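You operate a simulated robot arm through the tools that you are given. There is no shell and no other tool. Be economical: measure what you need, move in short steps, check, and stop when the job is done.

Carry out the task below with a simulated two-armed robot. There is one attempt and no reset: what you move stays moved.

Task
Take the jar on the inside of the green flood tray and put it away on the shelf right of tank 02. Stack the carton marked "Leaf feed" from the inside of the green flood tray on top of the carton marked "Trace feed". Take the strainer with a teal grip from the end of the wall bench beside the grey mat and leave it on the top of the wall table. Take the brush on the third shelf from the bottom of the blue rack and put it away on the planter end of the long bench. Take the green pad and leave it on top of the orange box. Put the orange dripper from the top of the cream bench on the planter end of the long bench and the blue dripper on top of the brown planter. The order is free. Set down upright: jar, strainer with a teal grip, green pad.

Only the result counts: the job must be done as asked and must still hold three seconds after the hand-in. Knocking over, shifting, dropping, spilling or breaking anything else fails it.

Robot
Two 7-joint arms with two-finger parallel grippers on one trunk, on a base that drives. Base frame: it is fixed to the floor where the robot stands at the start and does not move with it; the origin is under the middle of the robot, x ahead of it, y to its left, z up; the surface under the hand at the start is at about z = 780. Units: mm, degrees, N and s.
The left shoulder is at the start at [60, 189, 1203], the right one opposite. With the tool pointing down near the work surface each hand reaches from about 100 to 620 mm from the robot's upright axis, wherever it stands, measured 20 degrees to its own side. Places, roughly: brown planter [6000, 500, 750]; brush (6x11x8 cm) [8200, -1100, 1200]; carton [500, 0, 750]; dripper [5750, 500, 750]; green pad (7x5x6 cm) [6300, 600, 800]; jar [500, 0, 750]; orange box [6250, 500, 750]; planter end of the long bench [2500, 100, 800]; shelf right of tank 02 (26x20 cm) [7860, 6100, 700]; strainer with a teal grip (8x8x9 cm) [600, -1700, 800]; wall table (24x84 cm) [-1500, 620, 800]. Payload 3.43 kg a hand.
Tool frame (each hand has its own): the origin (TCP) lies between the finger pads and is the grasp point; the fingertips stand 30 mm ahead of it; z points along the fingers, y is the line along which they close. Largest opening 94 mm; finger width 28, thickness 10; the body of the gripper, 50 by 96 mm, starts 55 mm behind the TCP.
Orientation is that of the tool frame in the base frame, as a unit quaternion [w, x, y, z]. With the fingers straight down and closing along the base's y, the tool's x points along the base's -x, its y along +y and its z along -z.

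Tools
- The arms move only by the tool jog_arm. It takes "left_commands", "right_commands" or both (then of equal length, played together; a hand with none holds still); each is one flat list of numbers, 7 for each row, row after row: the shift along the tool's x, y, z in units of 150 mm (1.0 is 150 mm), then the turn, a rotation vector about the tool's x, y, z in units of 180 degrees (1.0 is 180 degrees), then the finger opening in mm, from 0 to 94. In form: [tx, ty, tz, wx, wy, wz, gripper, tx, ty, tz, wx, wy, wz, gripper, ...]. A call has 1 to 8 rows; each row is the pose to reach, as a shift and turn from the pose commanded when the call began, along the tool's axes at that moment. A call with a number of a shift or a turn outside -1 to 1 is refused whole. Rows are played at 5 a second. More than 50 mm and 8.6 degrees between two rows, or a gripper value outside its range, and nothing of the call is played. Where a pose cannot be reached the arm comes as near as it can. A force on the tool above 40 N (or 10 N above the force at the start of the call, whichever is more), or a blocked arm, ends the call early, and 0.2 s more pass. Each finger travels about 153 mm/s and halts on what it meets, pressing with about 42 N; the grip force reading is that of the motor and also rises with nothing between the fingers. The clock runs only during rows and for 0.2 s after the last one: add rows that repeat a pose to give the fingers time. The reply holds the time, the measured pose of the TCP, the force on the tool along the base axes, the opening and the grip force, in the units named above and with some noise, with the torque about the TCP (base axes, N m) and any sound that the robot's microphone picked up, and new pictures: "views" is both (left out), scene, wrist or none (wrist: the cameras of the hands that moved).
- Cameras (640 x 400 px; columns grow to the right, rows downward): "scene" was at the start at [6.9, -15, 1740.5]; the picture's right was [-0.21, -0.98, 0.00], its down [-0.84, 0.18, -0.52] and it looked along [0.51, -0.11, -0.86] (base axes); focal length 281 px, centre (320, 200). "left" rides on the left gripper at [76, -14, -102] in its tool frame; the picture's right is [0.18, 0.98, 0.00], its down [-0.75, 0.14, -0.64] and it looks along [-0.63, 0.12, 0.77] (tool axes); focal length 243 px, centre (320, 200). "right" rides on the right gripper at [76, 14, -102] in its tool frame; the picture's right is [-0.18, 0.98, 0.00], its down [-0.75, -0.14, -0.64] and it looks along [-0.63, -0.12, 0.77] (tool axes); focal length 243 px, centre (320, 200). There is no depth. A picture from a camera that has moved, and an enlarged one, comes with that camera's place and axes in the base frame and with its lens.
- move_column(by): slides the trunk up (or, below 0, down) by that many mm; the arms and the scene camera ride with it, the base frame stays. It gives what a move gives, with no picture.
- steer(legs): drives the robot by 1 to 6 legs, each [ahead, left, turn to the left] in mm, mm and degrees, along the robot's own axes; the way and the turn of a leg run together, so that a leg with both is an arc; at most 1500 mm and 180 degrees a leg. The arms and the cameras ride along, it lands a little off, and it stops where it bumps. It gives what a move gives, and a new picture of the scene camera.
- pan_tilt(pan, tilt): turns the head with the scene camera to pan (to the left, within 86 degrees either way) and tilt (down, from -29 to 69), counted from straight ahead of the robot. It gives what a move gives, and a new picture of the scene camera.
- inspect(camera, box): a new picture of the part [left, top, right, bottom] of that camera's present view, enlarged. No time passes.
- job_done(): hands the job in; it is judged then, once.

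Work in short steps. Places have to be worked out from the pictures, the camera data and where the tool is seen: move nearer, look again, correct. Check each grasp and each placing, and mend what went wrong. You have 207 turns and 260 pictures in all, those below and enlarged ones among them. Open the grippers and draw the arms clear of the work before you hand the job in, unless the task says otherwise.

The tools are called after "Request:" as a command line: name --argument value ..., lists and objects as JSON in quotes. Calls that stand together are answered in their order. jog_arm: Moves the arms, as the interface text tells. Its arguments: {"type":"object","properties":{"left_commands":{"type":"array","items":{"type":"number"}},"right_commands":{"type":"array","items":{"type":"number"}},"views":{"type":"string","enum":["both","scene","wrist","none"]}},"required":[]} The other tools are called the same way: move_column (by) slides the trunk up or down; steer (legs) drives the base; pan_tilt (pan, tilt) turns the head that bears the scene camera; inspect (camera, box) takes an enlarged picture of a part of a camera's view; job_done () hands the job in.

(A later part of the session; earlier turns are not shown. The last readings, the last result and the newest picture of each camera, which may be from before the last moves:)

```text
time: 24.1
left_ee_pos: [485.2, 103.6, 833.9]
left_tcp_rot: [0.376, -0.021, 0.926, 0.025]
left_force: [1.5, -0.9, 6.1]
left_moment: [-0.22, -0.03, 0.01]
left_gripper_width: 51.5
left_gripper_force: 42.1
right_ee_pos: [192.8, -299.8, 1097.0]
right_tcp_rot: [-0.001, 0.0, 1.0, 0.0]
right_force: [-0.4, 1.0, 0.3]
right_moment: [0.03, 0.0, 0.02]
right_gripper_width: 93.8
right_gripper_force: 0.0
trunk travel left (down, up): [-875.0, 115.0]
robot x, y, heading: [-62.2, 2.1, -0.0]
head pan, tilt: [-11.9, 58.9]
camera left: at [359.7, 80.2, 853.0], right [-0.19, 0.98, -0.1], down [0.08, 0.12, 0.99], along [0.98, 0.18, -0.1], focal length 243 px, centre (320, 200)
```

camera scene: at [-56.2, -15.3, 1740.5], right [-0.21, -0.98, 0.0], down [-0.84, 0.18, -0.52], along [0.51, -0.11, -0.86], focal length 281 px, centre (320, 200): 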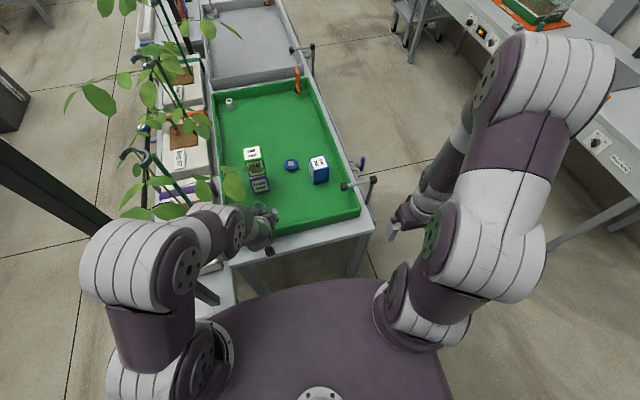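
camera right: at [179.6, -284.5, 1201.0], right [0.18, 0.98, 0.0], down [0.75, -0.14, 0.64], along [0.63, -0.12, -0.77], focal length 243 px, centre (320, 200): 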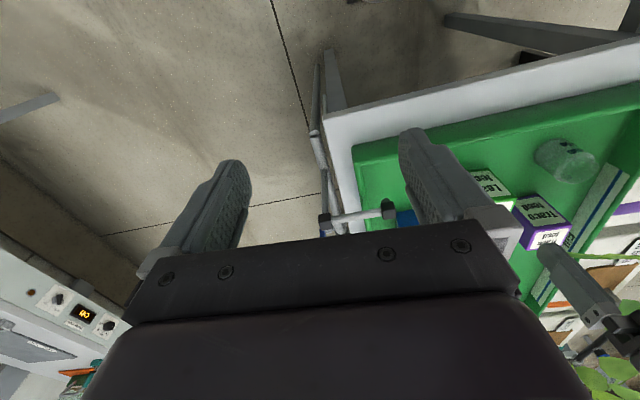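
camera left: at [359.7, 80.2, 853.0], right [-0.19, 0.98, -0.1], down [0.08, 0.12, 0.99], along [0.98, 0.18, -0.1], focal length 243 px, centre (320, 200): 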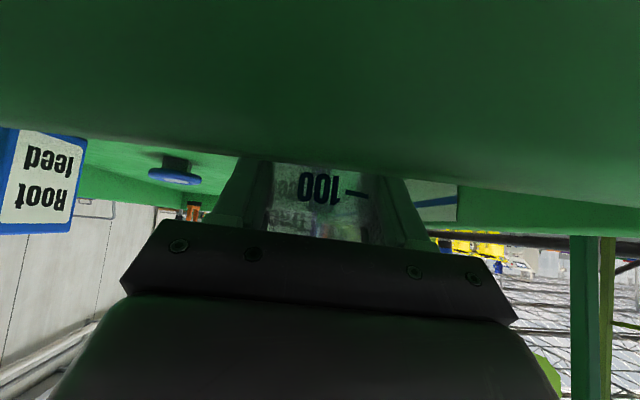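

Request:
jog_arm --left_commands '[-0.02, 0.001, -0.02, 0, 0, 0, 0, -0.07, 0.003, -0.072, 0, 0, 0, 0, -0.16, 0.007, -0.165, 0, 0, 0, 0, -0.3, 0.014, -0.31, 0, 0, 0, 0, -0.46, 0.02, -0.477, 0, 0, 0, 0, -0.46, 0.02, -0.477, 0, 0, 0, 0]' --views "both"

```text
time: 25.5
left_ee_pos: [483.1, 101.9, 931.0]
left_tcp_rot: [0.376, -0.021, 0.926, 0.026]
left_force: [0.2, 0.3, -0.9]
left_moment: [0.01, -0.01, -0.03]
left_gripper_width: 51.0
left_gripper_force: 41.9
right_ee_pos: [194.7, -298.1, 1097.4]
right_tcp_rot: [0.0, 0.0, 1.0, 0.0]
right_force: [0.1, 1.0, 1.4]
right_moment: [-0.02, 0.01, 0.0]
right_gripper_width: 93.9
right_gripper_force: 0.1
trunk travel left (down, up): [-875.0, 115.0]
robot x, y, heading: [-61.7, 0.2, -0.1]
head pan, tilt: [-11.9, 58.9]
camera scene: at [-54.8, -14.9, 1740.5], right [-0.21, -0.98, 0.0], down [-0.84, 0.18, -0.52], along [0.51, -0.11, -0.86], focal length 281 px, centre (320, 200)
camera left: at [359.3, 80.2, 952.7], right [-0.19, 0.98, -0.1], down [0.09, 0.12, 0.99], along [0.98, 0.18, -0.11], focal length 243 px, centre (320, 200)
```

scene: 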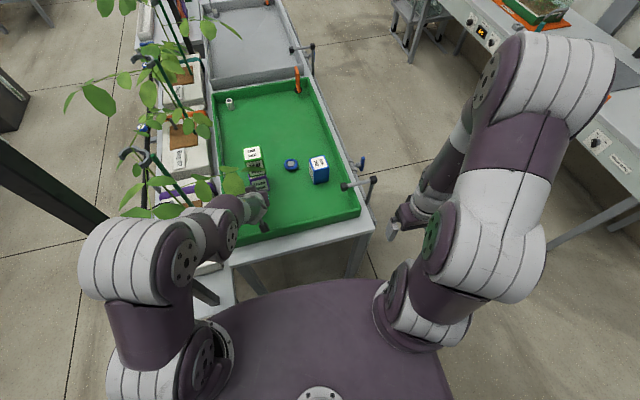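
left: 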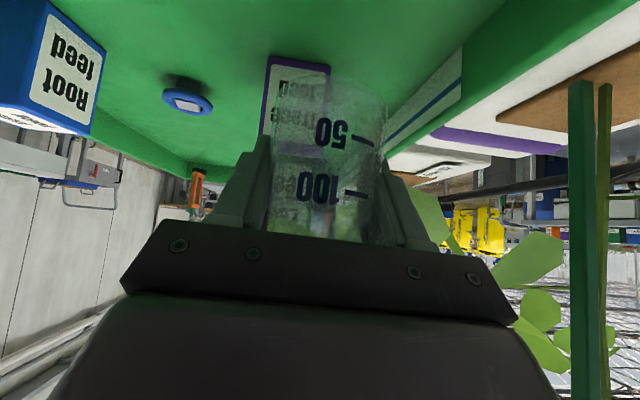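

The jar is held. I pull the left hand in and up.

Request:
jog_arm --left_commands '[0.05, 0.015, -0.234, 0, 0, 0, 0, 0.1, 0.03, -0.468, 0, 0, 0, 0, 0.15, 0.045, -0.7, 0, 0, 0, 0, 0.2, 0.06, -0.937, 0, 0, 0, 0, 0.2, 0.06, -0.937, 0, 0, 0, 0]' --views "none"

Request:
pan_tilt --pan -70 --tilt 30

Request:
pan_tilt --pan 70 --tilt 30

```text
time: 26.7
left_ee_pos: [363.9, 103.6, 1014.1]
left_tcp_rot: [0.376, -0.021, 0.926, 0.026]
left_force: [-0.2, 0.1, -0.4]
left_moment: [0.0, -0.01, -0.03]
left_gripper_width: 50.9
left_gripper_force: 41.8
right_ee_pos: [194.3, -298.7, 1097.9]
right_tcp_rot: [0.0, -0.001, 1.0, 0.0]
right_force: [0.5, -0.5, 0.1]
right_moment: [-0.01, -0.01, 0.02]
right_gripper_width: 94.0
right_gripper_force: 0.1
trunk travel left (down, up): [-875.0, 115.0]
robot x, y, heading: [-61.8, -3.5, 0.0]
head pan, tilt: [-11.9, 58.9]
```

```text
time: 28.0
left_ee_pos: [363.6, 102.8, 1014.6]
left_tcp_rot: [0.376, -0.021, 0.926, 0.025]
left_force: [-0.2, -0.1, -0.1]
left_moment: [-0.04, -0.04, 0.0]
left_gripper_width: 50.8
left_gripper_force: 42.0
right_ee_pos: [193.1, -299.1, 1097.2]
right_tcp_rot: [0.001, 0.0, 1.0, 0.0]
right_force: [-0.4, 0.3, -0.7]
right_moment: [-0.03, -0.01, 0.01]
right_gripper_width: 94.1
right_gripper_force: 0.1
trunk travel left (down, up): [-875.0, 115.0]
robot x, y, heading: [-63.1, -0.1, -0.1]
head pan, tilt: [-70.0, 30.0]
camera scene: at [-90.6, -86.0, 1781.3], right [-0.94, -0.34, 0.0], down [-0.17, 0.47, -0.87], along [0.3, -0.81, -0.5], focal length 281 px, centre (320, 200)
```

scene: 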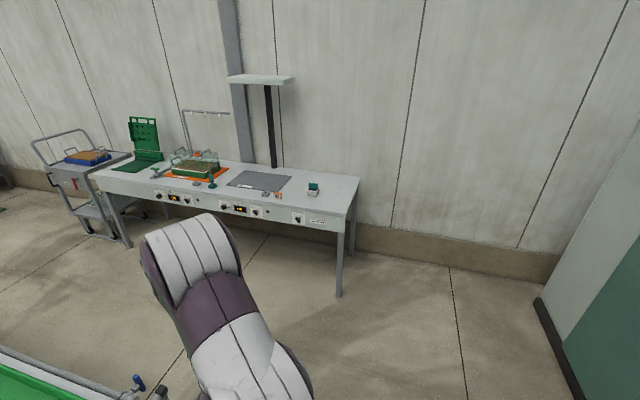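

```text
time: 30.2
left_ee_pos: [364.0, 101.6, 1014.1]
left_tcp_rot: [0.376, -0.021, 0.926, 0.025]
left_force: [-0.6, 0.2, -0.6]
left_moment: [0.0, -0.03, 0.03]
left_gripper_width: 50.8
left_gripper_force: 41.7
right_ee_pos: [193.1, -299.2, 1097.2]
right_tcp_rot: [0.0, 0.0, 1.0, 0.0]
right_force: [-0.7, -0.8, 1.2]
right_moment: [-0.04, 0.02, -0.02]
right_gripper_width: 94.0
right_gripper_force: 0.0
trunk travel left (down, up): [-875.0, 115.0]
robot x, y, heading: [-67.2, -0.0, -0.1]
head pan, tilt: [70.0, 30.0]
camera scene: at [-90.9, 83.9, 1781.4], right [0.94, -0.34, 0.0], down [-0.17, -0.47, -0.87], along [0.3, 0.81, -0.5], focal length 281 px, centre (320, 200)
```

scene: 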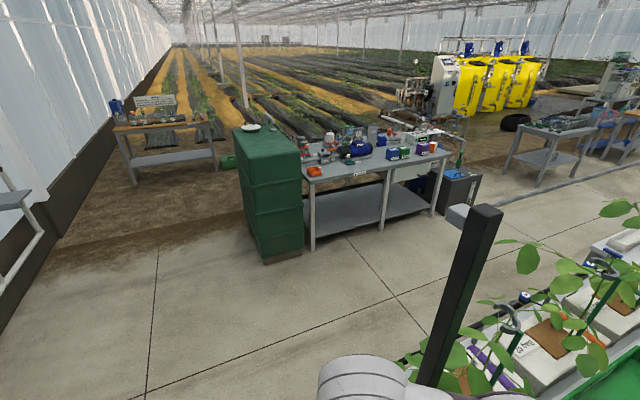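

The strainer is on the right end of the wall bench. I back off, turn right and drive there with the arms in.

Request:
steer --legs '[[-150, 0, 0], [0, 0, -90], [1000, 0, 0], [0, 900, 0]]'

Request:
pan_tilt --pan 0 --tilt 50

```text
time: 44.5
left_ee_pos: [806.4, -1427.3, 1014.0]
left_tcp_rot: [0.286, 0.635, 0.674, -0.246]
left_force: [0.3, 0.2, 0.8]
left_moment: [-0.01, 0.03, 0.03]
left_gripper_width: 50.9
left_gripper_force: 42.3
right_ee_pos: [402.6, -1262.4, 1097.7]
right_tcp_rot: [0.001, 0.702, 0.712, 0.0]
right_force: [0.1, -0.1, 0.6]
right_moment: [0.0, 0.01, -0.01]
right_gripper_width: 94.0
right_gripper_force: 0.1
trunk travel left (down, up): [-875.0, 115.0]
robot x, y, heading: [695.2, -1003.5, -89.1]
head pan, tilt: [70.0, 30.0]
camera scene: at [782.1, -972.1, 1781.4], right [-0.33, -0.94, 0.0], down [-0.47, 0.16, -0.87], along [0.82, -0.28, -0.5], focal length 281 px, centre (320, 200)
```

scene: 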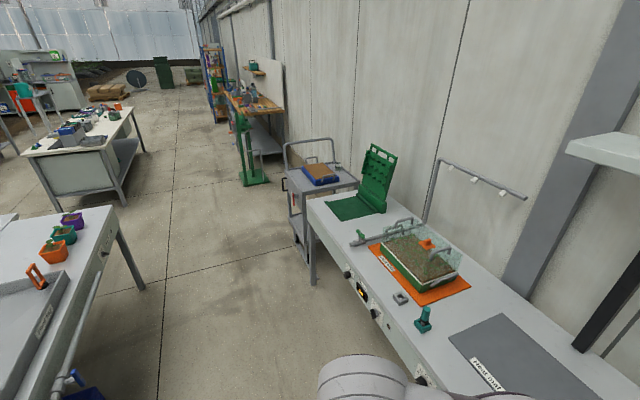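

```text
time: 45.9
left_ee_pos: [807.9, -1425.2, 1014.4]
left_tcp_rot: [0.285, 0.635, 0.675, -0.245]
left_force: [-0.6, 0.3, -0.4]
left_moment: [0.02, -0.02, -0.02]
left_gripper_width: 50.9
left_gripper_force: 41.8
right_ee_pos: [402.9, -1260.6, 1097.7]
right_tcp_rot: [0.0, 0.702, 0.712, 0.0]
right_force: [0.1, -0.4, 0.4]
right_moment: [0.03, -0.02, 0.02]
right_gripper_width: 93.9
right_gripper_force: 0.2
trunk travel left (down, up): [-875.0, 115.0]
robot x, y, heading: [697.5, -1000.3, -89.2]
head pan, tilt: [0.0, 50.0]
camera scene: at [698.6, -1019.4, 1751.8], right [-1.0, -0.02, 0.0], down [-0.01, 0.77, -0.64], along [0.01, -0.64, -0.77], focal length 281 px, centre (320, 200)
```

scene: 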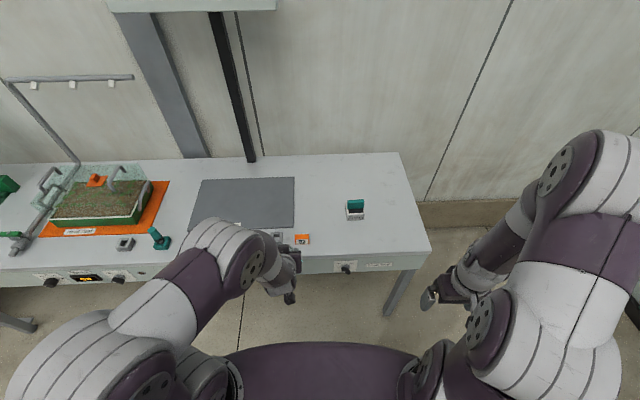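

Request:
inspect --camera "scene" --box '[320, 180, 400, 240]'

```text
6.67 times, centred on (360, 210) of scene
camera zoom: at [698.6, -1019.4, 1751.8], right [-1.0, -0.02, 0.0], down [-0.01, 0.77, -0.64], along [0.01, -0.64, -0.77], focal length 1873 px, centre (53, 133)
```

zoom: 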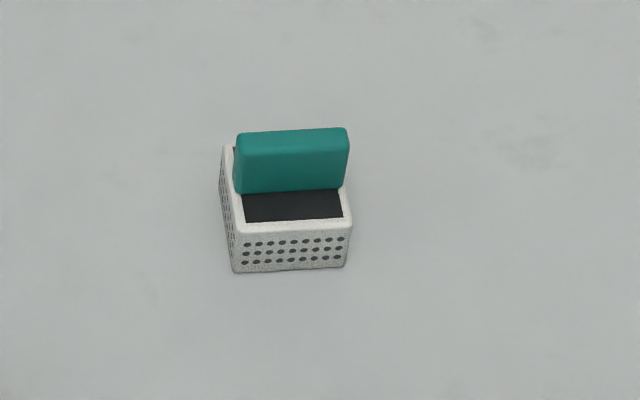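

The strainer's teal grip is a slab running along the bench; I'll pinch it front-to-back. Drive 200 mm closer, then extend the right hand while turning.

Request:
steer --legs '[[200, 0, 0]]'

Request:
jog_arm --right_commands '[-0.167, 0.1, 0, 0, 0, 0.042, 60, -0.333, 0.2, 0, 0, 0, 0.084, 60, -0.5, 0.3, 0, 0, 0, 0.126, 60, -0.667, 0.4, 0, 0, 0, 0.168, 60, -0.833, 0.5, 0, 0, 0, 0.21, 60, -1, 0.6, 0, 0, 0, 0.25, 60, -1, 0.6, 0, 0, 0, 0.25, 60]' --views "both"

```text
time: 47.5
left_ee_pos: [809.9, -1623.3, 1014.6]
left_tcp_rot: [0.286, 0.635, 0.674, -0.246]
left_force: [0.4, 0.1, 0.6]
left_moment: [-0.02, -0.02, 0.0]
left_gripper_width: 50.8
left_gripper_force: 41.9
right_ee_pos: [405.6, -1459.4, 1097.6]
right_tcp_rot: [0.001, 0.701, 0.713, -0.001]
right_force: [0.6, -0.2, 0.1]
right_moment: [0.01, 0.02, -0.01]
right_gripper_width: 94.0
right_gripper_force: 0.0
trunk travel left (down, up): [-875.0, 115.0]
robot x, y, heading: [705.4, -1196.9, -89.3]
head pan, tilt: [0.0, 50.0]
camera scene: at [701.4, -1216.4, 1751.9], right [-1.0, -0.01, 0.0], down [-0.01, 0.77, -0.64], along [0.01, -0.64, -0.77], focal length 281 px, centre (320, 200)
```

scene: 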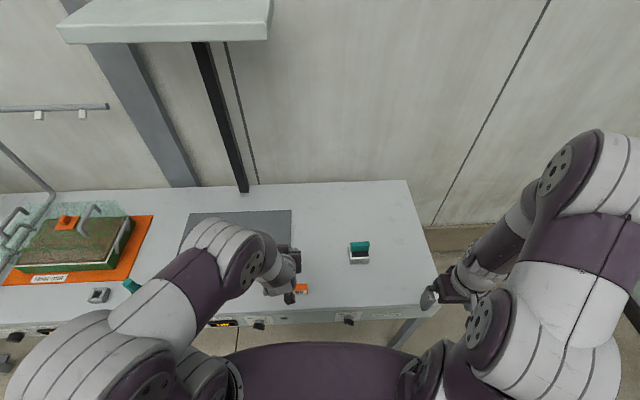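

```text
time: 49.1
left_ee_pos: [810.0, -1623.9, 1015.1]
left_tcp_rot: [0.287, 0.635, 0.674, -0.246]
left_force: [0.9, 0.0, -0.3]
left_moment: [-0.01, 0.0, -0.01]
left_gripper_width: 50.7
left_gripper_force: 42.3
right_ee_pos: [498.4, -1609.3, 1099.4]
right_tcp_rot: [0.0, 0.921, 0.389, 0.0]
right_force: [0.3, 0.5, 0.3]
right_moment: [-0.01, 0.02, 0.03]
right_gripper_width: 59.9
right_gripper_force: 0.1
trunk travel left (down, up): [-875.0, 115.0]
robot x, y, heading: [699.4, -1197.4, -89.3]
head pan, tilt: [0.0, 50.0]
camera scene: at [701.1, -1217.7, 1751.8], right [-1.0, -0.01, 0.0], down [-0.01, 0.77, -0.64], along [0.01, -0.64, -0.77], focal length 281 px, centre (320, 200)
camera right: at [562.0, -1563.6, 1203.0], right [0.58, -0.82, 0.0], down [-0.63, -0.44, 0.64], along [-0.52, -0.37, -0.77], focal length 243 px, centre (320, 200)
```

scene: 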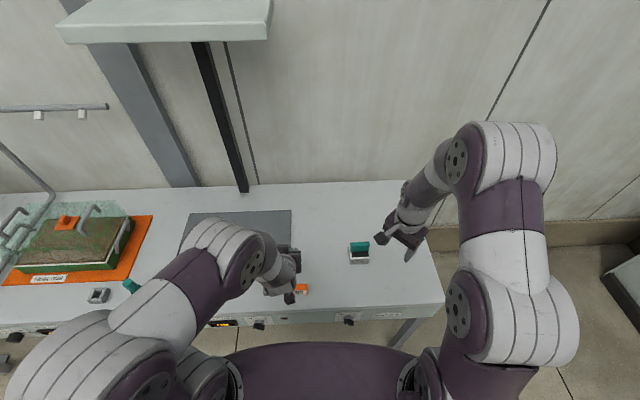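
right: 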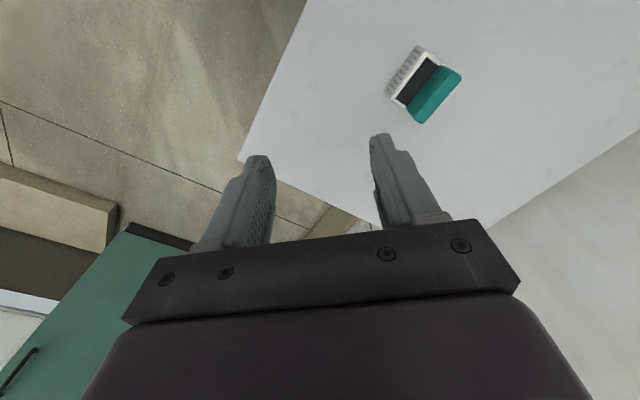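

Request:
jog_arm --right_commands '[-0.053, 0.166, 0.11, 0, 0, 0.042, 60, -0.105, 0.332, 0.22, 0, 0, 0.084, 60, -0.158, 0.498, 0.33, 0, 0, 0.126, 60, -0.21, 0.664, 0.44, 0, 0, 0.168, 60, -0.263, 0.83, 0.55, 0, 0, 0.21, 60, -0.316, 0.99, 0.66, 0, 0, 0.25, 60, -0.316, 0.99, 0.66, 0, 0, 0.25, 60]' --views "wrist"

```text
time: 50.7
left_ee_pos: [810.3, -1624.6, 1013.8]
left_tcp_rot: [0.285, 0.636, 0.674, -0.246]
left_force: [0.8, 0.7, -0.6]
left_moment: [-0.01, -0.05, -0.02]
left_gripper_width: 50.7
left_gripper_force: 42.1
right_ee_pos: [570.5, -1745.6, 1000.0]
right_tcp_rot: [0.0, 1.0, 0.006, 0.001]
right_force: [0.7, 0.1, 0.1]
right_moment: [-0.02, -0.02, -0.02]
right_gripper_width: 60.2
right_gripper_force: 0.1
trunk travel left (down, up): [-875.0, 115.0]
robot x, y, heading: [703.4, -1202.0, -89.0]
head pan, tilt: [0.0, 50.0]
camera right: at [647.6, -1758.9, 1102.1], right [-0.17, -0.99, 0.0], down [-0.76, 0.13, 0.64], along [-0.63, 0.11, -0.77], focal length 243 px, centre (320, 200)
```

right: 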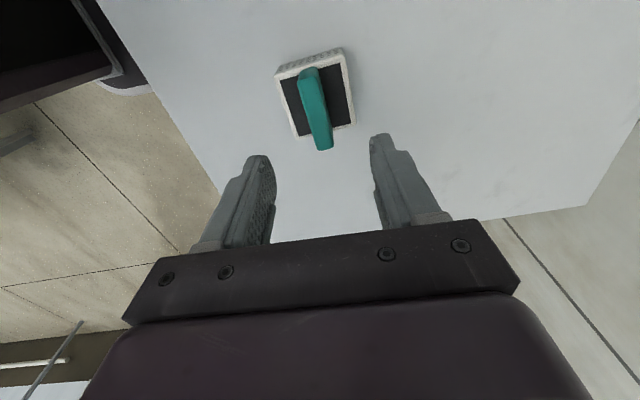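

Request:
inspect --camera "right" --box '[250, 30, 390, 170]'

```text
2.86 times, centred on (320, 100) of right
camera zoom: at [647.6, -1758.9, 1102.1], right [-0.17, -0.99, 0.0], down [-0.76, 0.13, 0.64], along [-0.63, 0.11, -0.77], focal length 693 px, centre (320, 486)
```

zoom: 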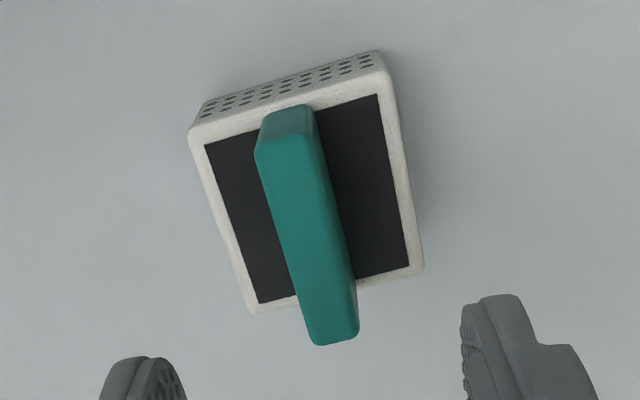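

Slab centre about (562,-1741), top about 871, rotated 4°. I align and descend onto the slab.

Request:
jog_arm --right_commands '[-0.057, -0.031, 0.25, 0, 0, -0.022, 60, -0.057, -0.031, 0.5, 0, 0, -0.022, 60, -0.057, -0.031, 0.7, 0, 0, -0.022, 60, -0.057, -0.031, 0.7, 0, 0, -0.022, 60]' --views "wrist"

```text
time: 51.7
left_ee_pos: [809.5, -1624.7, 1014.7]
left_tcp_rot: [0.287, 0.635, 0.674, -0.246]
left_force: [-0.3, -0.1, -0.6]
left_moment: [-0.01, 0.03, -0.02]
left_gripper_width: 50.8
left_gripper_force: 42.4
right_ee_pos: [561.7, -1742.0, 893.0]
right_tcp_rot: [0.0, 0.999, 0.042, 0.0]
right_force: [-0.2, 0.5, 1.0]
right_moment: [0.01, 0.05, -0.01]
right_gripper_width: 60.0
right_gripper_force: 0.1
trunk travel left (down, up): [-875.0, 115.0]
robot x, y, heading: [699.9, -1200.0, -89.3]
head pan, tilt: [0.0, 50.0]
camera right: at [639.8, -1749.9, 996.3], right [-0.1, -0.99, 0.0], down [-0.76, 0.08, 0.64], along [-0.64, 0.06, -0.77], focal length 243 px, centre (320, 200)
```

right: 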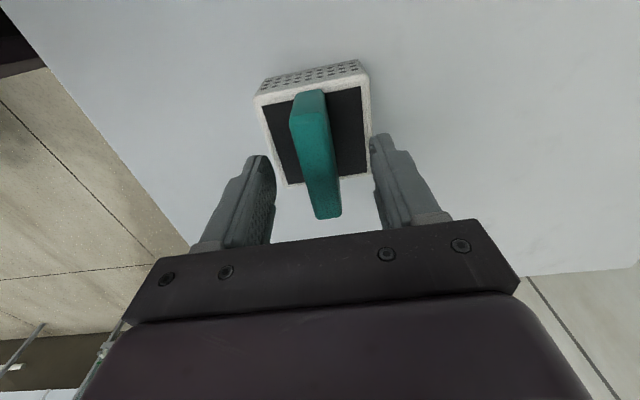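

Request:
jog_arm --right_commands '[0.03, 0, 0.08, 0, 0, 0, 60, 0.03, 0, 0.165, 0, 0, 0, 60, 0.03, 0, 0.165, 0, 0, 0, 0, 0.03, 0, 0.165, 0, 0, 0, 0, 0.03, 0, 0.165, 0, 0, 0, 0]' --views "wrist"

```text
time: 52.6
left_ee_pos: [810.6, -1622.4, 1015.5]
left_tcp_rot: [0.286, 0.635, 0.675, -0.245]
left_force: [-0.3, 1.0, 0.1]
left_moment: [0.0, 0.01, -0.03]
left_gripper_width: 50.8
left_gripper_force: 42.0
right_ee_pos: [568.5, -1745.7, 876.5]
right_tcp_rot: [0.005, 0.999, 0.042, 0.0]
right_force: [-0.6, 3.6, 23.3]
right_moment: [0.79, -0.02, 0.07]
right_gripper_width: 21.4
right_gripper_force: 42.1
trunk travel left (down, up): [-875.0, 115.0]
robot x, y, heading: [697.9, -1197.2, -89.0]
head pan, tilt: [0.0, 50.0]
stopped in row 4 (right hand): the force on the tool passed its limit at 56 N (the readings are from after the stop); the commanded pose is now the measured one
camera right: at [646.0, -1752.1, 978.8], right [-0.1, -0.99, 0.01], down [-0.76, 0.08, 0.64], along [-0.64, 0.06, -0.77], focal length 243 px, centre (320, 200)
```

right: 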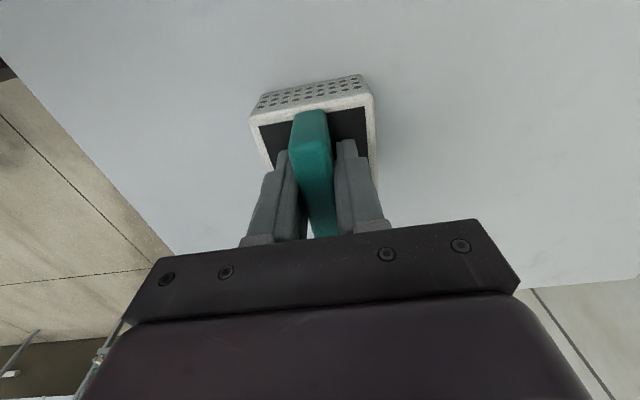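

Fingertips touched the basket top, but the slab is gripped (21 mm). I lift gently.

Request:
jog_arm --right_commands '[0, 0, -0.03, 0, 0, 0, 0, 0, 0, -0.08, 0, 0, 0, 0, 0, 0, -0.2, 0, 0, 0, 0, 0, 0, -0.4, 0, 0, 0, 0, 0, 0, -0.7, 0, 0, 0, 0, 0, 0, -0.7, 0, 0, 0, 0]' --views "both"

```text
time: 54.0
left_ee_pos: [809.1, -1625.9, 1015.1]
left_tcp_rot: [0.286, 0.635, 0.674, -0.246]
left_force: [0.3, 0.3, -1.4]
left_moment: [0.01, 0.02, 0.01]
left_gripper_width: 50.9
left_gripper_force: 41.7
right_ee_pos: [570.2, -1746.0, 976.3]
right_tcp_rot: [0.002, 0.999, 0.042, -0.001]
right_force: [0.1, -0.8, -0.8]
right_moment: [0.05, 0.01, -0.04]
right_gripper_width: 21.6
right_gripper_force: 42.1
trunk travel left (down, up): [-875.0, 115.0]
robot x, y, heading: [698.5, -1199.5, -89.0]
head pan, tilt: [0.0, 50.0]
camera scene: at [701.3, -1219.3, 1751.8], right [-1.0, -0.01, 0.0], down [-0.01, 0.77, -0.64], along [0.01, -0.64, -0.77], focal length 281 px, centre (320, 200)
camera right: at [646.9, -1753.3, 1079.7], right [-0.1, -0.99, 0.0], down [-0.76, 0.08, 0.64], along [-0.64, 0.06, -0.77], focal length 243 px, centre (320, 200)
```

scene: 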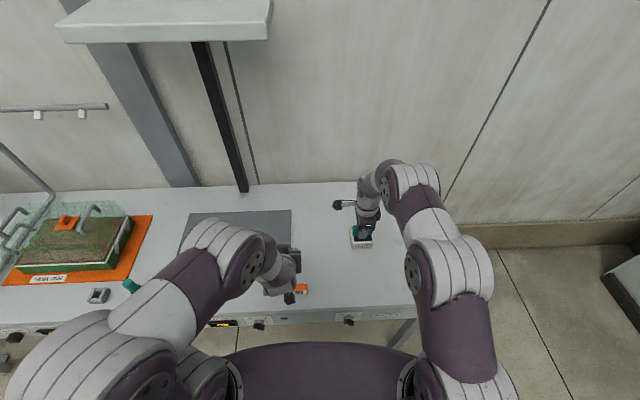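
right: 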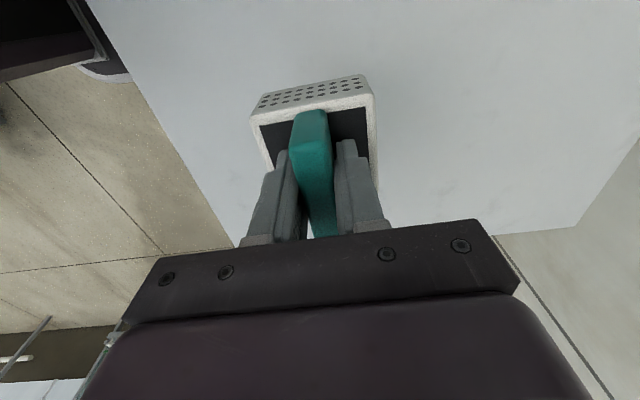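

The strainer is held. I retract the right hand, back off and head toward the wall table behind my start place.

Request:
jog_arm --right_commands '[0, -0.24, -0.07, 0, 0, 0, 0, 0, -0.48, -0.14, 0, 0, 0, 0, 0, -0.72, -0.21, 0, 0, 0, 0, 0, -0.96, -0.27, 0, 0, 0, 0, 0, -0.96, -0.27, 0, 0, 0, 0]' --views "none"

Request:
steer --legs '[[-400, 0, 0], [0, 0, -90], [1300, 0, 0]]'

Request:
pan_tilt --pan -45 --tilt 30

```text
time: 55.2
left_ee_pos: [810.6, -1626.4, 1015.3]
left_tcp_rot: [0.286, 0.635, 0.675, -0.246]
left_force: [-1.3, -0.1, 0.3]
left_moment: [0.0, -0.01, 0.02]
left_gripper_width: 50.6
left_gripper_force: 41.8
right_ee_pos: [556.1, -1600.3, 1015.4]
right_tcp_rot: [0.002, 0.999, 0.042, 0.001]
right_force: [0.3, 0.1, -0.3]
right_moment: [-0.02, 0.03, 0.01]
right_gripper_width: 21.6
right_gripper_force: 41.8
trunk travel left (down, up): [-875.0, 115.0]
robot x, y, heading: [698.6, -1197.6, -89.0]
head pan, tilt: [0.0, 50.0]
```

```text
time: 67.7
left_ee_pos: [-1040.9, -874.4, 1014.5]
left_tcp_rot: [0.02, 0.926, 0.007, -0.377]
left_force: [0.3, 0.3, 0.0]
left_moment: [0.02, 0.02, 0.03]
left_gripper_width: 50.8
left_gripper_force: 41.7
right_ee_pos: [-1006.1, -618.2, 1016.4]
right_tcp_rot: [0.002, 0.721, -0.692, -0.002]
right_force: [0.0, 0.7, -0.1]
right_moment: [0.02, 0.0, 0.03]
right_gripper_width: 21.4
right_gripper_force: 42.4
trunk travel left (down, up): [-875.0, 115.0]
robot x, y, heading: [-612.6, -785.6, 178.3]
head pan, tilt: [0.0, 50.0]
camera scene: at [-629.3, -783.0, 1751.8], right [0.03, 1.0, 0.0], down [0.77, -0.02, -0.64], along [-0.64, 0.02, -0.77], focal length 281 px, centre (320, 200)
```

scene: 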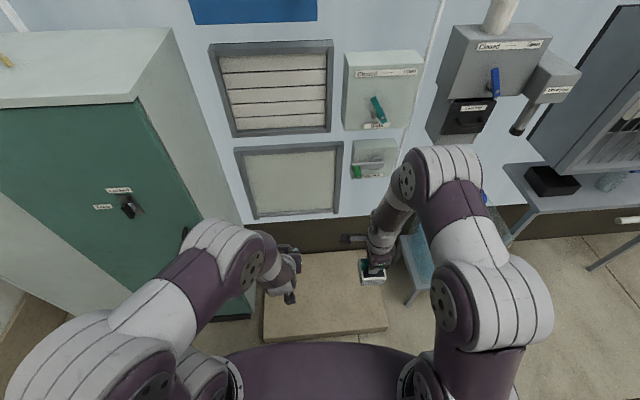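

```text
time: 68.8
left_ee_pos: [-1040.8, -873.5, 1013.9]
left_tcp_rot: [0.02, 0.926, 0.007, -0.376]
left_force: [0.4, 0.1, -0.4]
left_moment: [0.0, 0.01, -0.02]
left_gripper_width: 50.6
left_gripper_force: 42.1
right_ee_pos: [-1006.1, -617.3, 1014.8]
right_tcp_rot: [0.002, 0.721, -0.693, -0.001]
right_force: [0.1, -0.3, -0.8]
right_moment: [-0.01, -0.03, -0.01]
right_gripper_width: 21.5
right_gripper_force: 41.8
trunk travel left (down, up): [-875.0, 115.0]
robot x, y, heading: [-616.7, -780.7, 178.3]
head pan, tilt: [-45.0, 30.0]
camera scene: at [-614.7, -719.6, 1781.3], right [0.73, 0.69, 0.0], down [0.34, -0.36, -0.87], along [-0.59, 0.63, -0.5], focal length 281 px, centre (320, 200)
```

scene: 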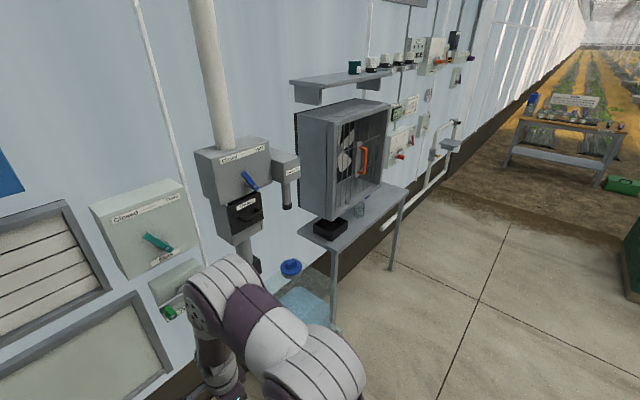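

The wall table is the narrow grey table under the fan. I slide sideways to face it.

Request:
steer --legs '[[0, -1450, 1.7]]'

Request:
pan_tilt --pan 0 --tilt 35

```text
time: 75.9
left_ee_pos: [-1022.3, 541.9, 1014.8]
left_tcp_rot: [0.026, 0.926, 0.025, -0.375]
left_force: [0.3, -0.2, -1.1]
left_moment: [-0.01, -0.02, -0.01]
left_gripper_width: 50.5
left_gripper_force: 42.3
right_ee_pos: [-997.4, 797.9, 1016.9]
right_tcp_rot: [0.002, 0.734, -0.679, -0.002]
right_force: [0.3, 0.2, -0.9]
right_moment: [0.03, 0.01, 0.0]
right_gripper_width: 21.5
right_gripper_force: 42.4
trunk travel left (down, up): [-875.0, 115.0]
robot x, y, heading: [-597.2, 646.9, -179.6]
head pan, tilt: [-45.0, 30.0]
camera scene: at [-602.5, 711.9, 1781.4], right [0.7, 0.71, 0.0], down [0.36, -0.35, -0.87], along [-0.62, 0.61, -0.5], focal length 281 px, centre (320, 200)
```

scene: 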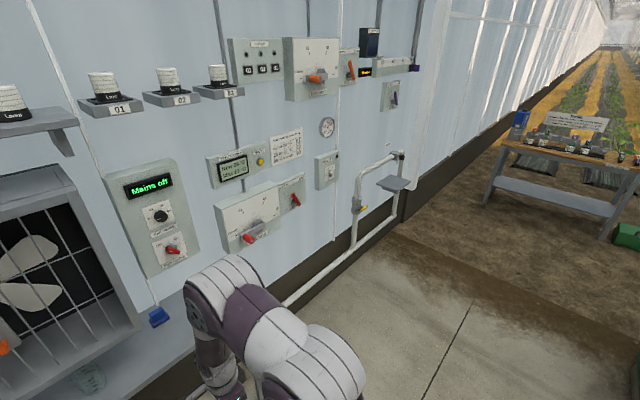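

```text
time: 77.0
left_ee_pos: [-1022.5, 542.5, 1015.4]
left_tcp_rot: [0.027, 0.926, 0.025, -0.376]
left_force: [-0.2, -0.2, -1.0]
left_moment: [-0.01, 0.0, 0.04]
left_gripper_width: 50.6
left_gripper_force: 41.3
right_ee_pos: [-997.3, 797.6, 1016.3]
right_tcp_rot: [0.002, 0.734, -0.679, -0.002]
right_force: [-0.3, 0.0, -0.9]
right_moment: [0.01, -0.01, 0.01]
right_gripper_width: 21.5
right_gripper_force: 41.9
trunk travel left (down, up): [-875.0, 115.0]
robot x, y, heading: [-596.8, 646.2, -179.4]
head pan, tilt: [0.0, 35.0]
camera scene: at [-626.0, 648.1, 1773.6], right [-0.01, 1.0, 0.0], down [0.57, 0.0, -0.82], along [-0.82, -0.01, -0.57], focal length 281 px, centre (320, 200)
```

scene: 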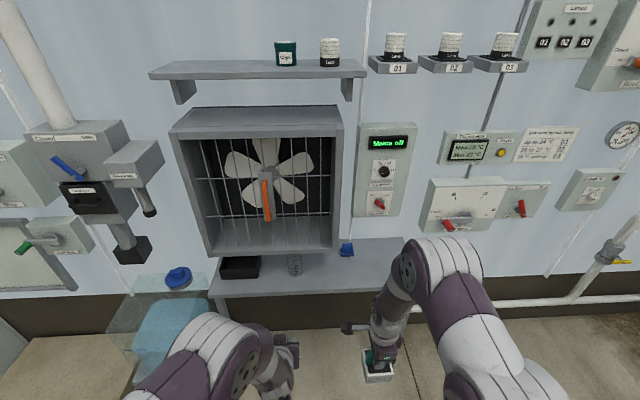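

I approach the table to place the strainer on its clear right part (about x -1430, y 900).

Request:
steer --legs '[[250, -100, 0]]'

Request:
pan_tilt --pan -15 --tilt 50

```text
time: 78.9
left_ee_pos: [-1272.1, 639.6, 1016.1]
left_tcp_rot: [0.027, 0.926, 0.026, -0.375]
left_force: [0.3, 0.1, -0.4]
left_moment: [0.02, -0.01, 0.01]
left_gripper_width: 50.6
left_gripper_force: 42.4
right_ee_pos: [-1245.7, 895.8, 1015.6]
right_tcp_rot: [0.001, 0.734, -0.679, -0.001]
right_force: [0.5, -0.2, -0.1]
right_moment: [-0.02, -0.01, 0.0]
right_gripper_width: 21.5
right_gripper_force: 42.6
trunk travel left (down, up): [-875.0, 115.0]
robot x, y, heading: [-845.8, 747.8, -179.5]
head pan, tilt: [0.0, 35.0]
camera scene: at [-874.0, 745.5, 1773.6], right [-0.01, 1.0, 0.0], down [0.57, 0.01, -0.82], along [-0.82, -0.01, -0.57], focal length 281 px, centre (320, 200)
```

scene: 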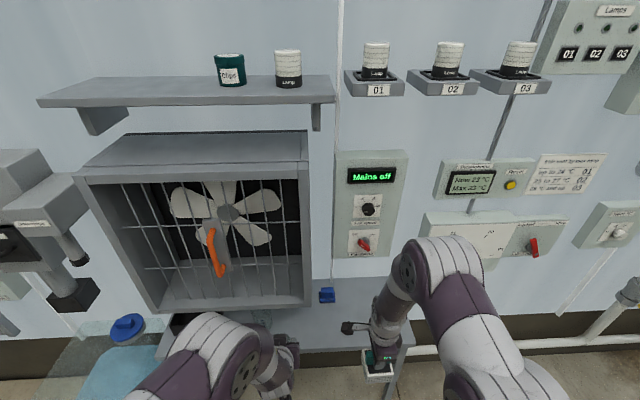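

```text
time: 79.7
left_ee_pos: [-1272.7, 641.3, 1013.0]
left_tcp_rot: [0.026, 0.926, 0.024, -0.376]
left_force: [-0.5, -1.0, -0.8]
left_moment: [-0.04, 0.01, 0.01]
left_gripper_width: 50.7
left_gripper_force: 41.7
right_ee_pos: [-1247.7, 897.1, 1015.4]
right_tcp_rot: [0.003, 0.734, -0.679, -0.001]
right_force: [0.0, -1.4, -0.6]
right_moment: [-0.05, -0.02, 0.0]
right_gripper_width: 21.6
right_gripper_force: 42.1
trunk travel left (down, up): [-875.0, 115.0]
robot x, y, heading: [-846.5, 747.0, -179.4]
head pan, tilt: [-15.0, 50.0]
camera scene: at [-862.9, 766.4, 1751.9], right [0.25, 0.97, 0.0], down [0.74, -0.19, -0.64], along [-0.62, 0.16, -0.77], focal length 281 px, centre (320, 200)
```

scene: 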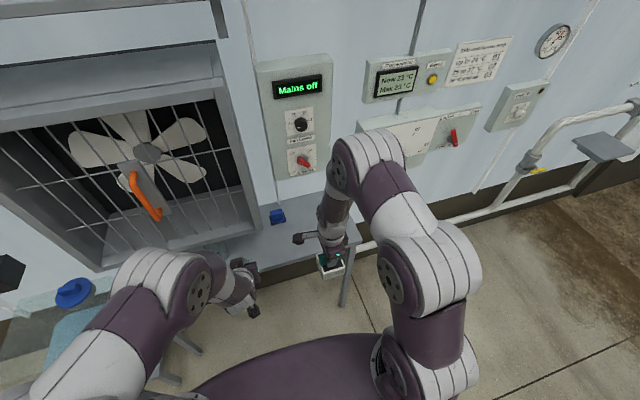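

Table front edge about x -1410, so I drive 100 mm closer and extend the right hand over it.

Request:
steer --legs '[[110, 0, 0]]'

Request:
jog_arm --right_commands '[0, 0.22, 0, 0, 0, 0, 0, 0, 0.44, 0, 0, 0, 0, 0, 0, 0.66, 0, 0, 0, 0, 0, 0, 0.87, 0, 0, 0, 0, 0, 0, 0.87, 0.2, 0, 0, 0, 0, 0, 0.87, 0.4, 0, 0, 0, 0, 0, 0.87, 0.4, 0, 0, 0, 0]' --views "both"

```text
time: 80.9
left_ee_pos: [-1382.6, 641.7, 1014.3]
left_tcp_rot: [0.027, 0.926, 0.024, -0.375]
left_force: [-0.1, 0.0, 0.1]
left_moment: [0.03, -0.01, 0.02]
left_gripper_width: 50.7
left_gripper_force: 42.2
right_ee_pos: [-1355.1, 895.6, 1015.3]
right_tcp_rot: [0.003, 0.733, -0.68, -0.002]
right_force: [0.0, -0.8, -0.5]
right_moment: [0.0, 0.01, -0.03]
right_gripper_width: 21.3
right_gripper_force: 42.5
trunk travel left (down, up): [-875.0, 115.0]
robot x, y, heading: [-958.1, 745.0, -179.8]
head pan, tilt: [-15.0, 50.0]
camera scene: at [-970.9, 765.4, 1751.9], right [0.25, 0.97, 0.0], down [0.74, -0.19, -0.64], along [-0.62, 0.16, -0.77], focal length 281 px, centre (320, 200)
```

scene: 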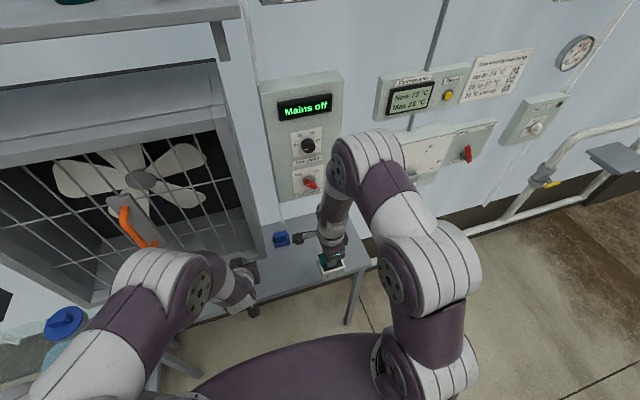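

```text
time: 82.5
left_ee_pos: [-1381.5, 641.5, 1013.8]
left_tcp_rot: [0.027, 0.926, 0.024, -0.376]
left_force: [0.4, 0.3, -0.4]
left_moment: [0.01, -0.01, 0.02]
left_gripper_width: 50.9
left_gripper_force: 42.5
right_ee_pos: [-1485.7, 888.1, 957.2]
right_tcp_rot: [0.002, 0.733, -0.68, -0.002]
right_force: [0.0, 0.8, 0.0]
right_moment: [0.03, -0.04, 0.02]
right_gripper_width: 21.4
right_gripper_force: 42.2
trunk travel left (down, up): [-875.0, 115.0]
robot x, y, heading: [-958.0, 748.4, -179.5]
head pan, tilt: [-15.0, 50.0]
camera scene: at [-971.4, 765.2, 1751.8], right [0.25, 0.97, 0.0], down [0.74, -0.19, -0.64], along [-0.62, 0.16, -0.77], focal length 281 px, centre (320, 200)
camera right: at [-1493.5, 810.3, 1060.5], right [-0.99, 0.11, 0.01], down [0.09, 0.76, 0.64], along [0.07, 0.64, -0.77], focal length 243 px, centre (320, 200)
```

scene: 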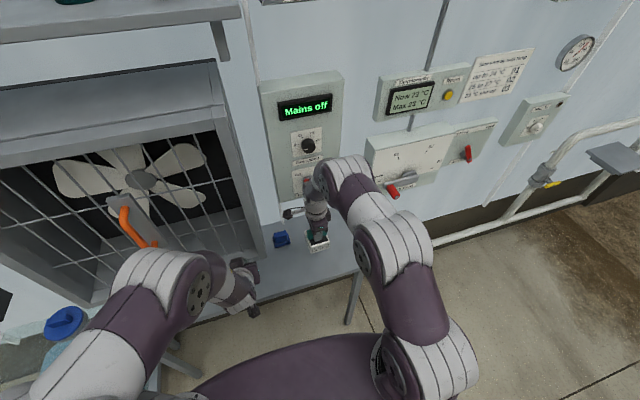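
right: 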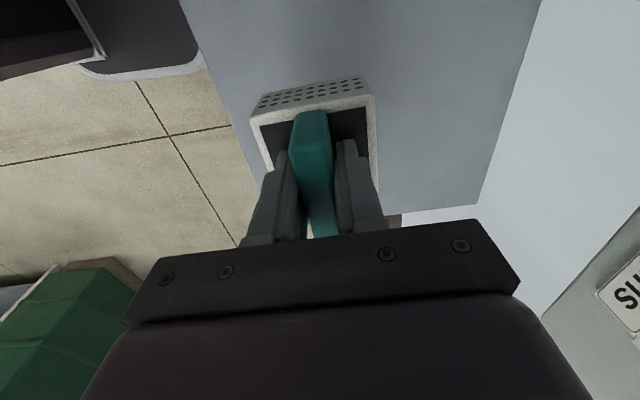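

Request:
jog_arm --right_commands '[0, 0.15, 0.1, 0, 0, 0, 0, 0, 0.15, 0.25, 0, 0, 0, 0, 0, 0.15, 0.37, 0, 0, 0, 0, 0, 0.15, 0.37, 0, 0, 0, 0]' --views "wrist"

```text
time: 83.5
left_ee_pos: [-1382.3, 641.2, 1014.4]
left_tcp_rot: [0.027, 0.926, 0.024, -0.375]
left_force: [-0.6, -0.4, -0.3]
left_moment: [-0.03, -0.05, -0.01]
left_gripper_width: 50.7
left_gripper_force: 42.6
right_ee_pos: [-1508.1, 886.3, 902.9]
right_tcp_rot: [0.001, 0.733, -0.68, -0.002]
right_force: [0.4, 0.0, -1.1]
right_moment: [0.0, -0.03, 0.0]
right_gripper_width: 21.6
right_gripper_force: 41.8
trunk travel left (down, up): [-875.0, 115.0]
robot x, y, heading: [-959.1, 748.4, -179.9]
head pan, tilt: [-15.0, 50.0]
camera right: at [-1515.4, 808.4, 1006.0], right [-0.99, 0.11, 0.0], down [0.09, 0.76, 0.64], along [0.07, 0.64, -0.77], focal length 243 px, centre (320, 200)
```

right: 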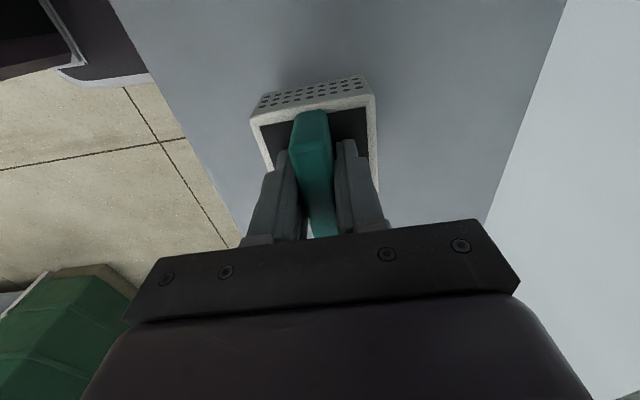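

Nearly down. I lower in 3 mm steps until contact.

Request:
jog_arm --right_commands '[0, 0, 0.03, 0, 0, 0, 0, 0, 0, 0.05, 0, 0, 0, 0, 0, 0, 0.07, 0, 0, 0, 0, 0, 0, 0.09, 0, 0, 0, 0]' --views "none"

```text
time: 84.5
left_ee_pos: [-1381.8, 641.6, 1015.4]
left_tcp_rot: [0.027, 0.926, 0.024, -0.376]
left_force: [-0.1, -0.1, -0.8]
left_moment: [0.0, 0.0, 0.05]
left_gripper_width: 51.0
left_gripper_force: 41.8
right_ee_pos: [-1509.3, 885.1, 887.9]
right_tcp_rot: [0.002, 0.733, -0.68, -0.001]
right_force: [0.3, -0.6, -0.4]
right_moment: [0.04, 0.01, 0.02]
right_gripper_width: 21.3
right_gripper_force: 41.8
trunk travel left (down, up): [-875.0, 115.0]
robot x, y, heading: [-958.2, 747.1, -179.9]
head pan, tilt: [-15.0, 50.0]
```

Request:
jog_arm --right_commands '[0, 0, 0.02, 0, 0, 0, 0, 0, 0, 0.04, 0, 0, 0, 0, 0, 0, 0.06, 0, 0, 0, 0]' --views "none"

```text
time: 85.3
left_ee_pos: [-1382.0, 641.2, 1015.7]
left_tcp_rot: [0.026, 0.926, 0.024, -0.376]
left_force: [0.4, 0.5, 0.2]
left_moment: [-0.01, 0.01, 0.03]
left_gripper_width: 50.7
left_gripper_force: 42.0
right_ee_pos: [-1508.4, 885.9, 880.0]
right_tcp_rot: [0.003, 0.733, -0.68, -0.002]
right_force: [-0.1, 0.4, -0.8]
right_moment: [0.01, -0.01, -0.01]
right_gripper_width: 21.7
right_gripper_force: 41.9
trunk travel left (down, up): [-875.0, 115.0]
robot x, y, heading: [-957.8, 747.8, -179.6]
head pan, tilt: [-15.0, 50.0]
```

Request:
jog_arm --right_commands '[0, 0, 0.015, 0, 0, 0, 0, 0, 0, 0.03, 0, 0, 0, 0, 0, 0, 0.045, 0, 0, 0, 0, 0, 0, 0.06, 0, 0, 0, 0]' --views "wrist"

```text
time: 86.4
left_ee_pos: [-1379.7, 642.0, 1015.6]
left_tcp_rot: [0.025, 0.925, 0.023, -0.377]
left_force: [-0.5, 0.6, 0.6]
left_moment: [-0.02, 0.0, 0.02]
left_gripper_width: 50.8
left_gripper_force: 42.7
right_ee_pos: [-1511.2, 884.6, 875.4]
right_tcp_rot: [0.006, 0.733, -0.68, -0.006]
right_force: [9.1, 2.2, 28.8]
right_moment: [-0.13, -0.85, 0.08]
right_gripper_width: 21.8
right_gripper_force: 42.1
trunk travel left (down, up): [-875.0, 115.0]
robot x, y, heading: [-955.6, 749.5, -179.8]
head pan, tilt: [-15.0, 50.0]
stopped in row 4 (right hand): the force on the tool passed its limit at 41 N (the readings are from after the stop); the commanded pose is now the measured one
camera right: at [-1518.4, 807.5, 979.0], right [-0.99, 0.11, 0.02], down [0.1, 0.76, 0.64], along [0.06, 0.64, -0.77], focal length 243 px, centre (320, 200)
```

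right: 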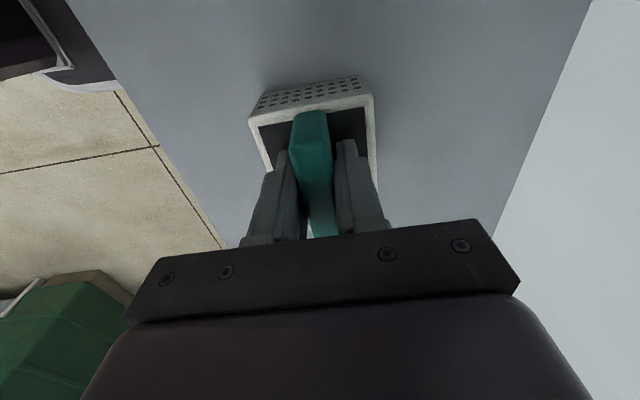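

Contact. I relieve 1.5 mm, open, and rise.

Request:
jog_arm --right_commands '[0, 0, -0.01, 0, 0, 0, 0, 0, 0, -0.01, 0, 0, 0, 45, 0, 0, -0.01, 0, 0, 0, 50, 0, 0, -0.1, 0, 0, 0, 50, 0, 0, -0.4, 0, 0, 0, 50, 0, 0, -0.7, 0, 0, 0, 50, 0, 0, -0.95, 0, 0, 0, 50]' --views "both"

```text
time: 88.0
left_ee_pos: [-1381.8, 641.8, 1014.9]
left_tcp_rot: [0.026, 0.926, 0.023, -0.376]
left_force: [-0.6, -0.4, -0.8]
left_moment: [0.02, 0.01, -0.03]
left_gripper_width: 50.3
left_gripper_force: 42.2
right_ee_pos: [-1509.3, 884.0, 1013.7]
right_tcp_rot: [0.004, 0.733, -0.68, -0.004]
right_force: [0.5, -0.1, 0.0]
right_moment: [0.02, 0.0, 0.01]
right_gripper_width: 50.1
right_gripper_force: 0.1
trunk travel left (down, up): [-875.0, 115.0]
robot x, y, heading: [-958.8, 742.7, -179.7]
head pan, tilt: [-15.0, 50.0]
camera scene: at [-971.1, 765.5, 1751.8], right [0.25, 0.97, 0.0], down [0.74, -0.19, -0.64], along [-0.62, 0.16, -0.77], focal length 281 px, centre (320, 200)
camera right: at [-1516.5, 807.7, 1117.3], right [-0.99, 0.11, 0.01], down [0.09, 0.76, 0.64], along [0.06, 0.64, -0.77], focal length 243 px, centre (320, 200)
```

scene: 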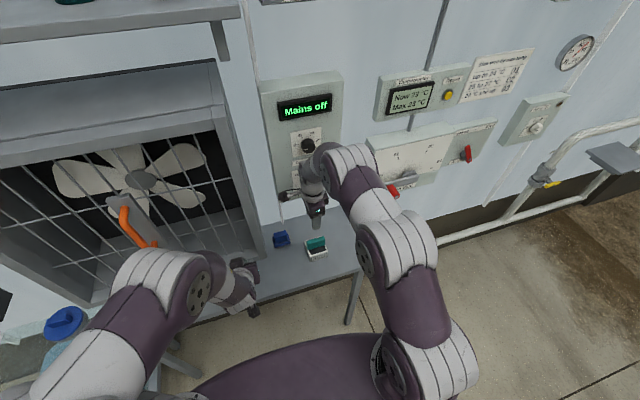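
right: 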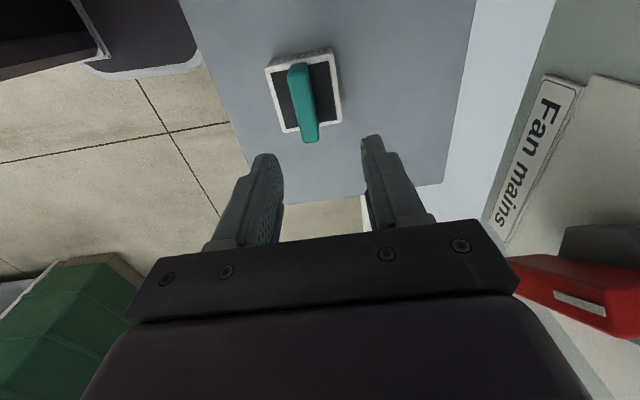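

The strainer stands on the wall table. I retract the right hand and turn it back.

Request:
jog_arm --right_commands '[0, -0.16, -0.1, 0, 0, -0.042, 60, 0, -0.32, -0.2, 0, 0, -0.084, 60, 0, -0.48, -0.3, 0, 0, -0.126, 60, 0, -0.64, -0.4, 0, 0, -0.168, 60, 0, -0.8, -0.5, 0, 0, -0.21, 60, 0, -0.95, -0.5, 0, 0, -0.25, 60]' --views "none"

Request:
jog_arm --right_commands '[0, 0, 0, 0, 0, -0.042, 60, 0, 0, 0, 0, 0, -0.084, 60, 0, 0, 0, 0, 0, -0.126, 60, 0, 0, 0, 0, 0, -0.168, 60, 0, 0, 0, 0, 0, -0.21, 60, 0, 0, 0, 0, 0, -0.25, 60]' --views "none"

Request:
steer --legs '[[-400, 0, 0], [0, 1450, 0], [0, 0, 179]]'

```text
time: 89.4
left_ee_pos: [-1382.4, 641.5, 1014.6]
left_tcp_rot: [0.026, 0.926, 0.024, -0.376]
left_force: [0.0, -0.3, -0.8]
left_moment: [0.0, 0.0, 0.01]
left_gripper_width: 50.5
left_gripper_force: 41.8
right_ee_pos: [-1368.1, 896.9, 1087.3]
right_tcp_rot: [0.003, 0.938, -0.347, -0.006]
right_force: [0.8, 0.2, -0.3]
right_moment: [-0.01, 0.04, 0.03]
right_gripper_width: 60.2
right_gripper_force: 0.1
trunk travel left (down, up): [-875.0, 115.0]
robot x, y, heading: [-954.6, 744.2, -179.3]
head pan, tilt: [-15.0, 50.0]
```

```text
time: 90.8
left_ee_pos: [-1382.0, 641.6, 1014.3]
left_tcp_rot: [0.027, 0.926, 0.024, -0.376]
left_force: [-0.1, 0.2, -0.3]
left_moment: [-0.01, -0.01, -0.01]
left_gripper_width: 50.7
left_gripper_force: 42.0
right_ee_pos: [-1367.6, 897.5, 1087.3]
right_tcp_rot: [0.0, 0.999, 0.038, -0.006]
right_force: [-0.4, -0.2, 0.1]
right_moment: [0.0, -0.01, 0.01]
right_gripper_width: 60.1
right_gripper_force: 0.0
trunk travel left (down, up): [-875.0, 115.0]
robot x, y, heading: [-957.4, 749.3, -179.7]
head pan, tilt: [-15.0, 50.0]
```

```text
time: 107.3
left_ee_pos: [-111.9, -560.5, 1013.4]
left_tcp_rot: [0.375, -0.035, 0.926, 0.031]
left_force: [0.5, 0.2, -0.8]
left_moment: [-0.01, -0.01, 0.0]
left_gripper_width: 50.5
left_gripper_force: 42.6
right_ee_pos: [-119.0, -815.6, 1086.1]
right_tcp_rot: [0.007, -0.05, 0.999, 0.0]
right_force: [0.3, -1.0, 0.3]
right_moment: [0.0, 0.02, -0.01]
right_gripper_width: 60.0
right_gripper_force: 0.2
trunk travel left (down, up): [-875.0, 115.0]
robot x, y, heading: [-539.2, -677.4, 2.0]
head pan, tilt: [-15.0, 50.0]
camera scene: at [-518.0, -697.3, 1751.8], right [-0.23, -0.97, 0.0], down [-0.75, 0.17, -0.64], along [0.63, -0.15, -0.77], focal length 281 px, centre (320, 200)
```

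scene: 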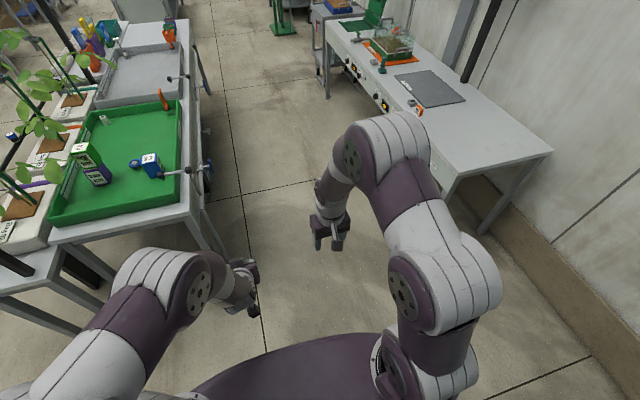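

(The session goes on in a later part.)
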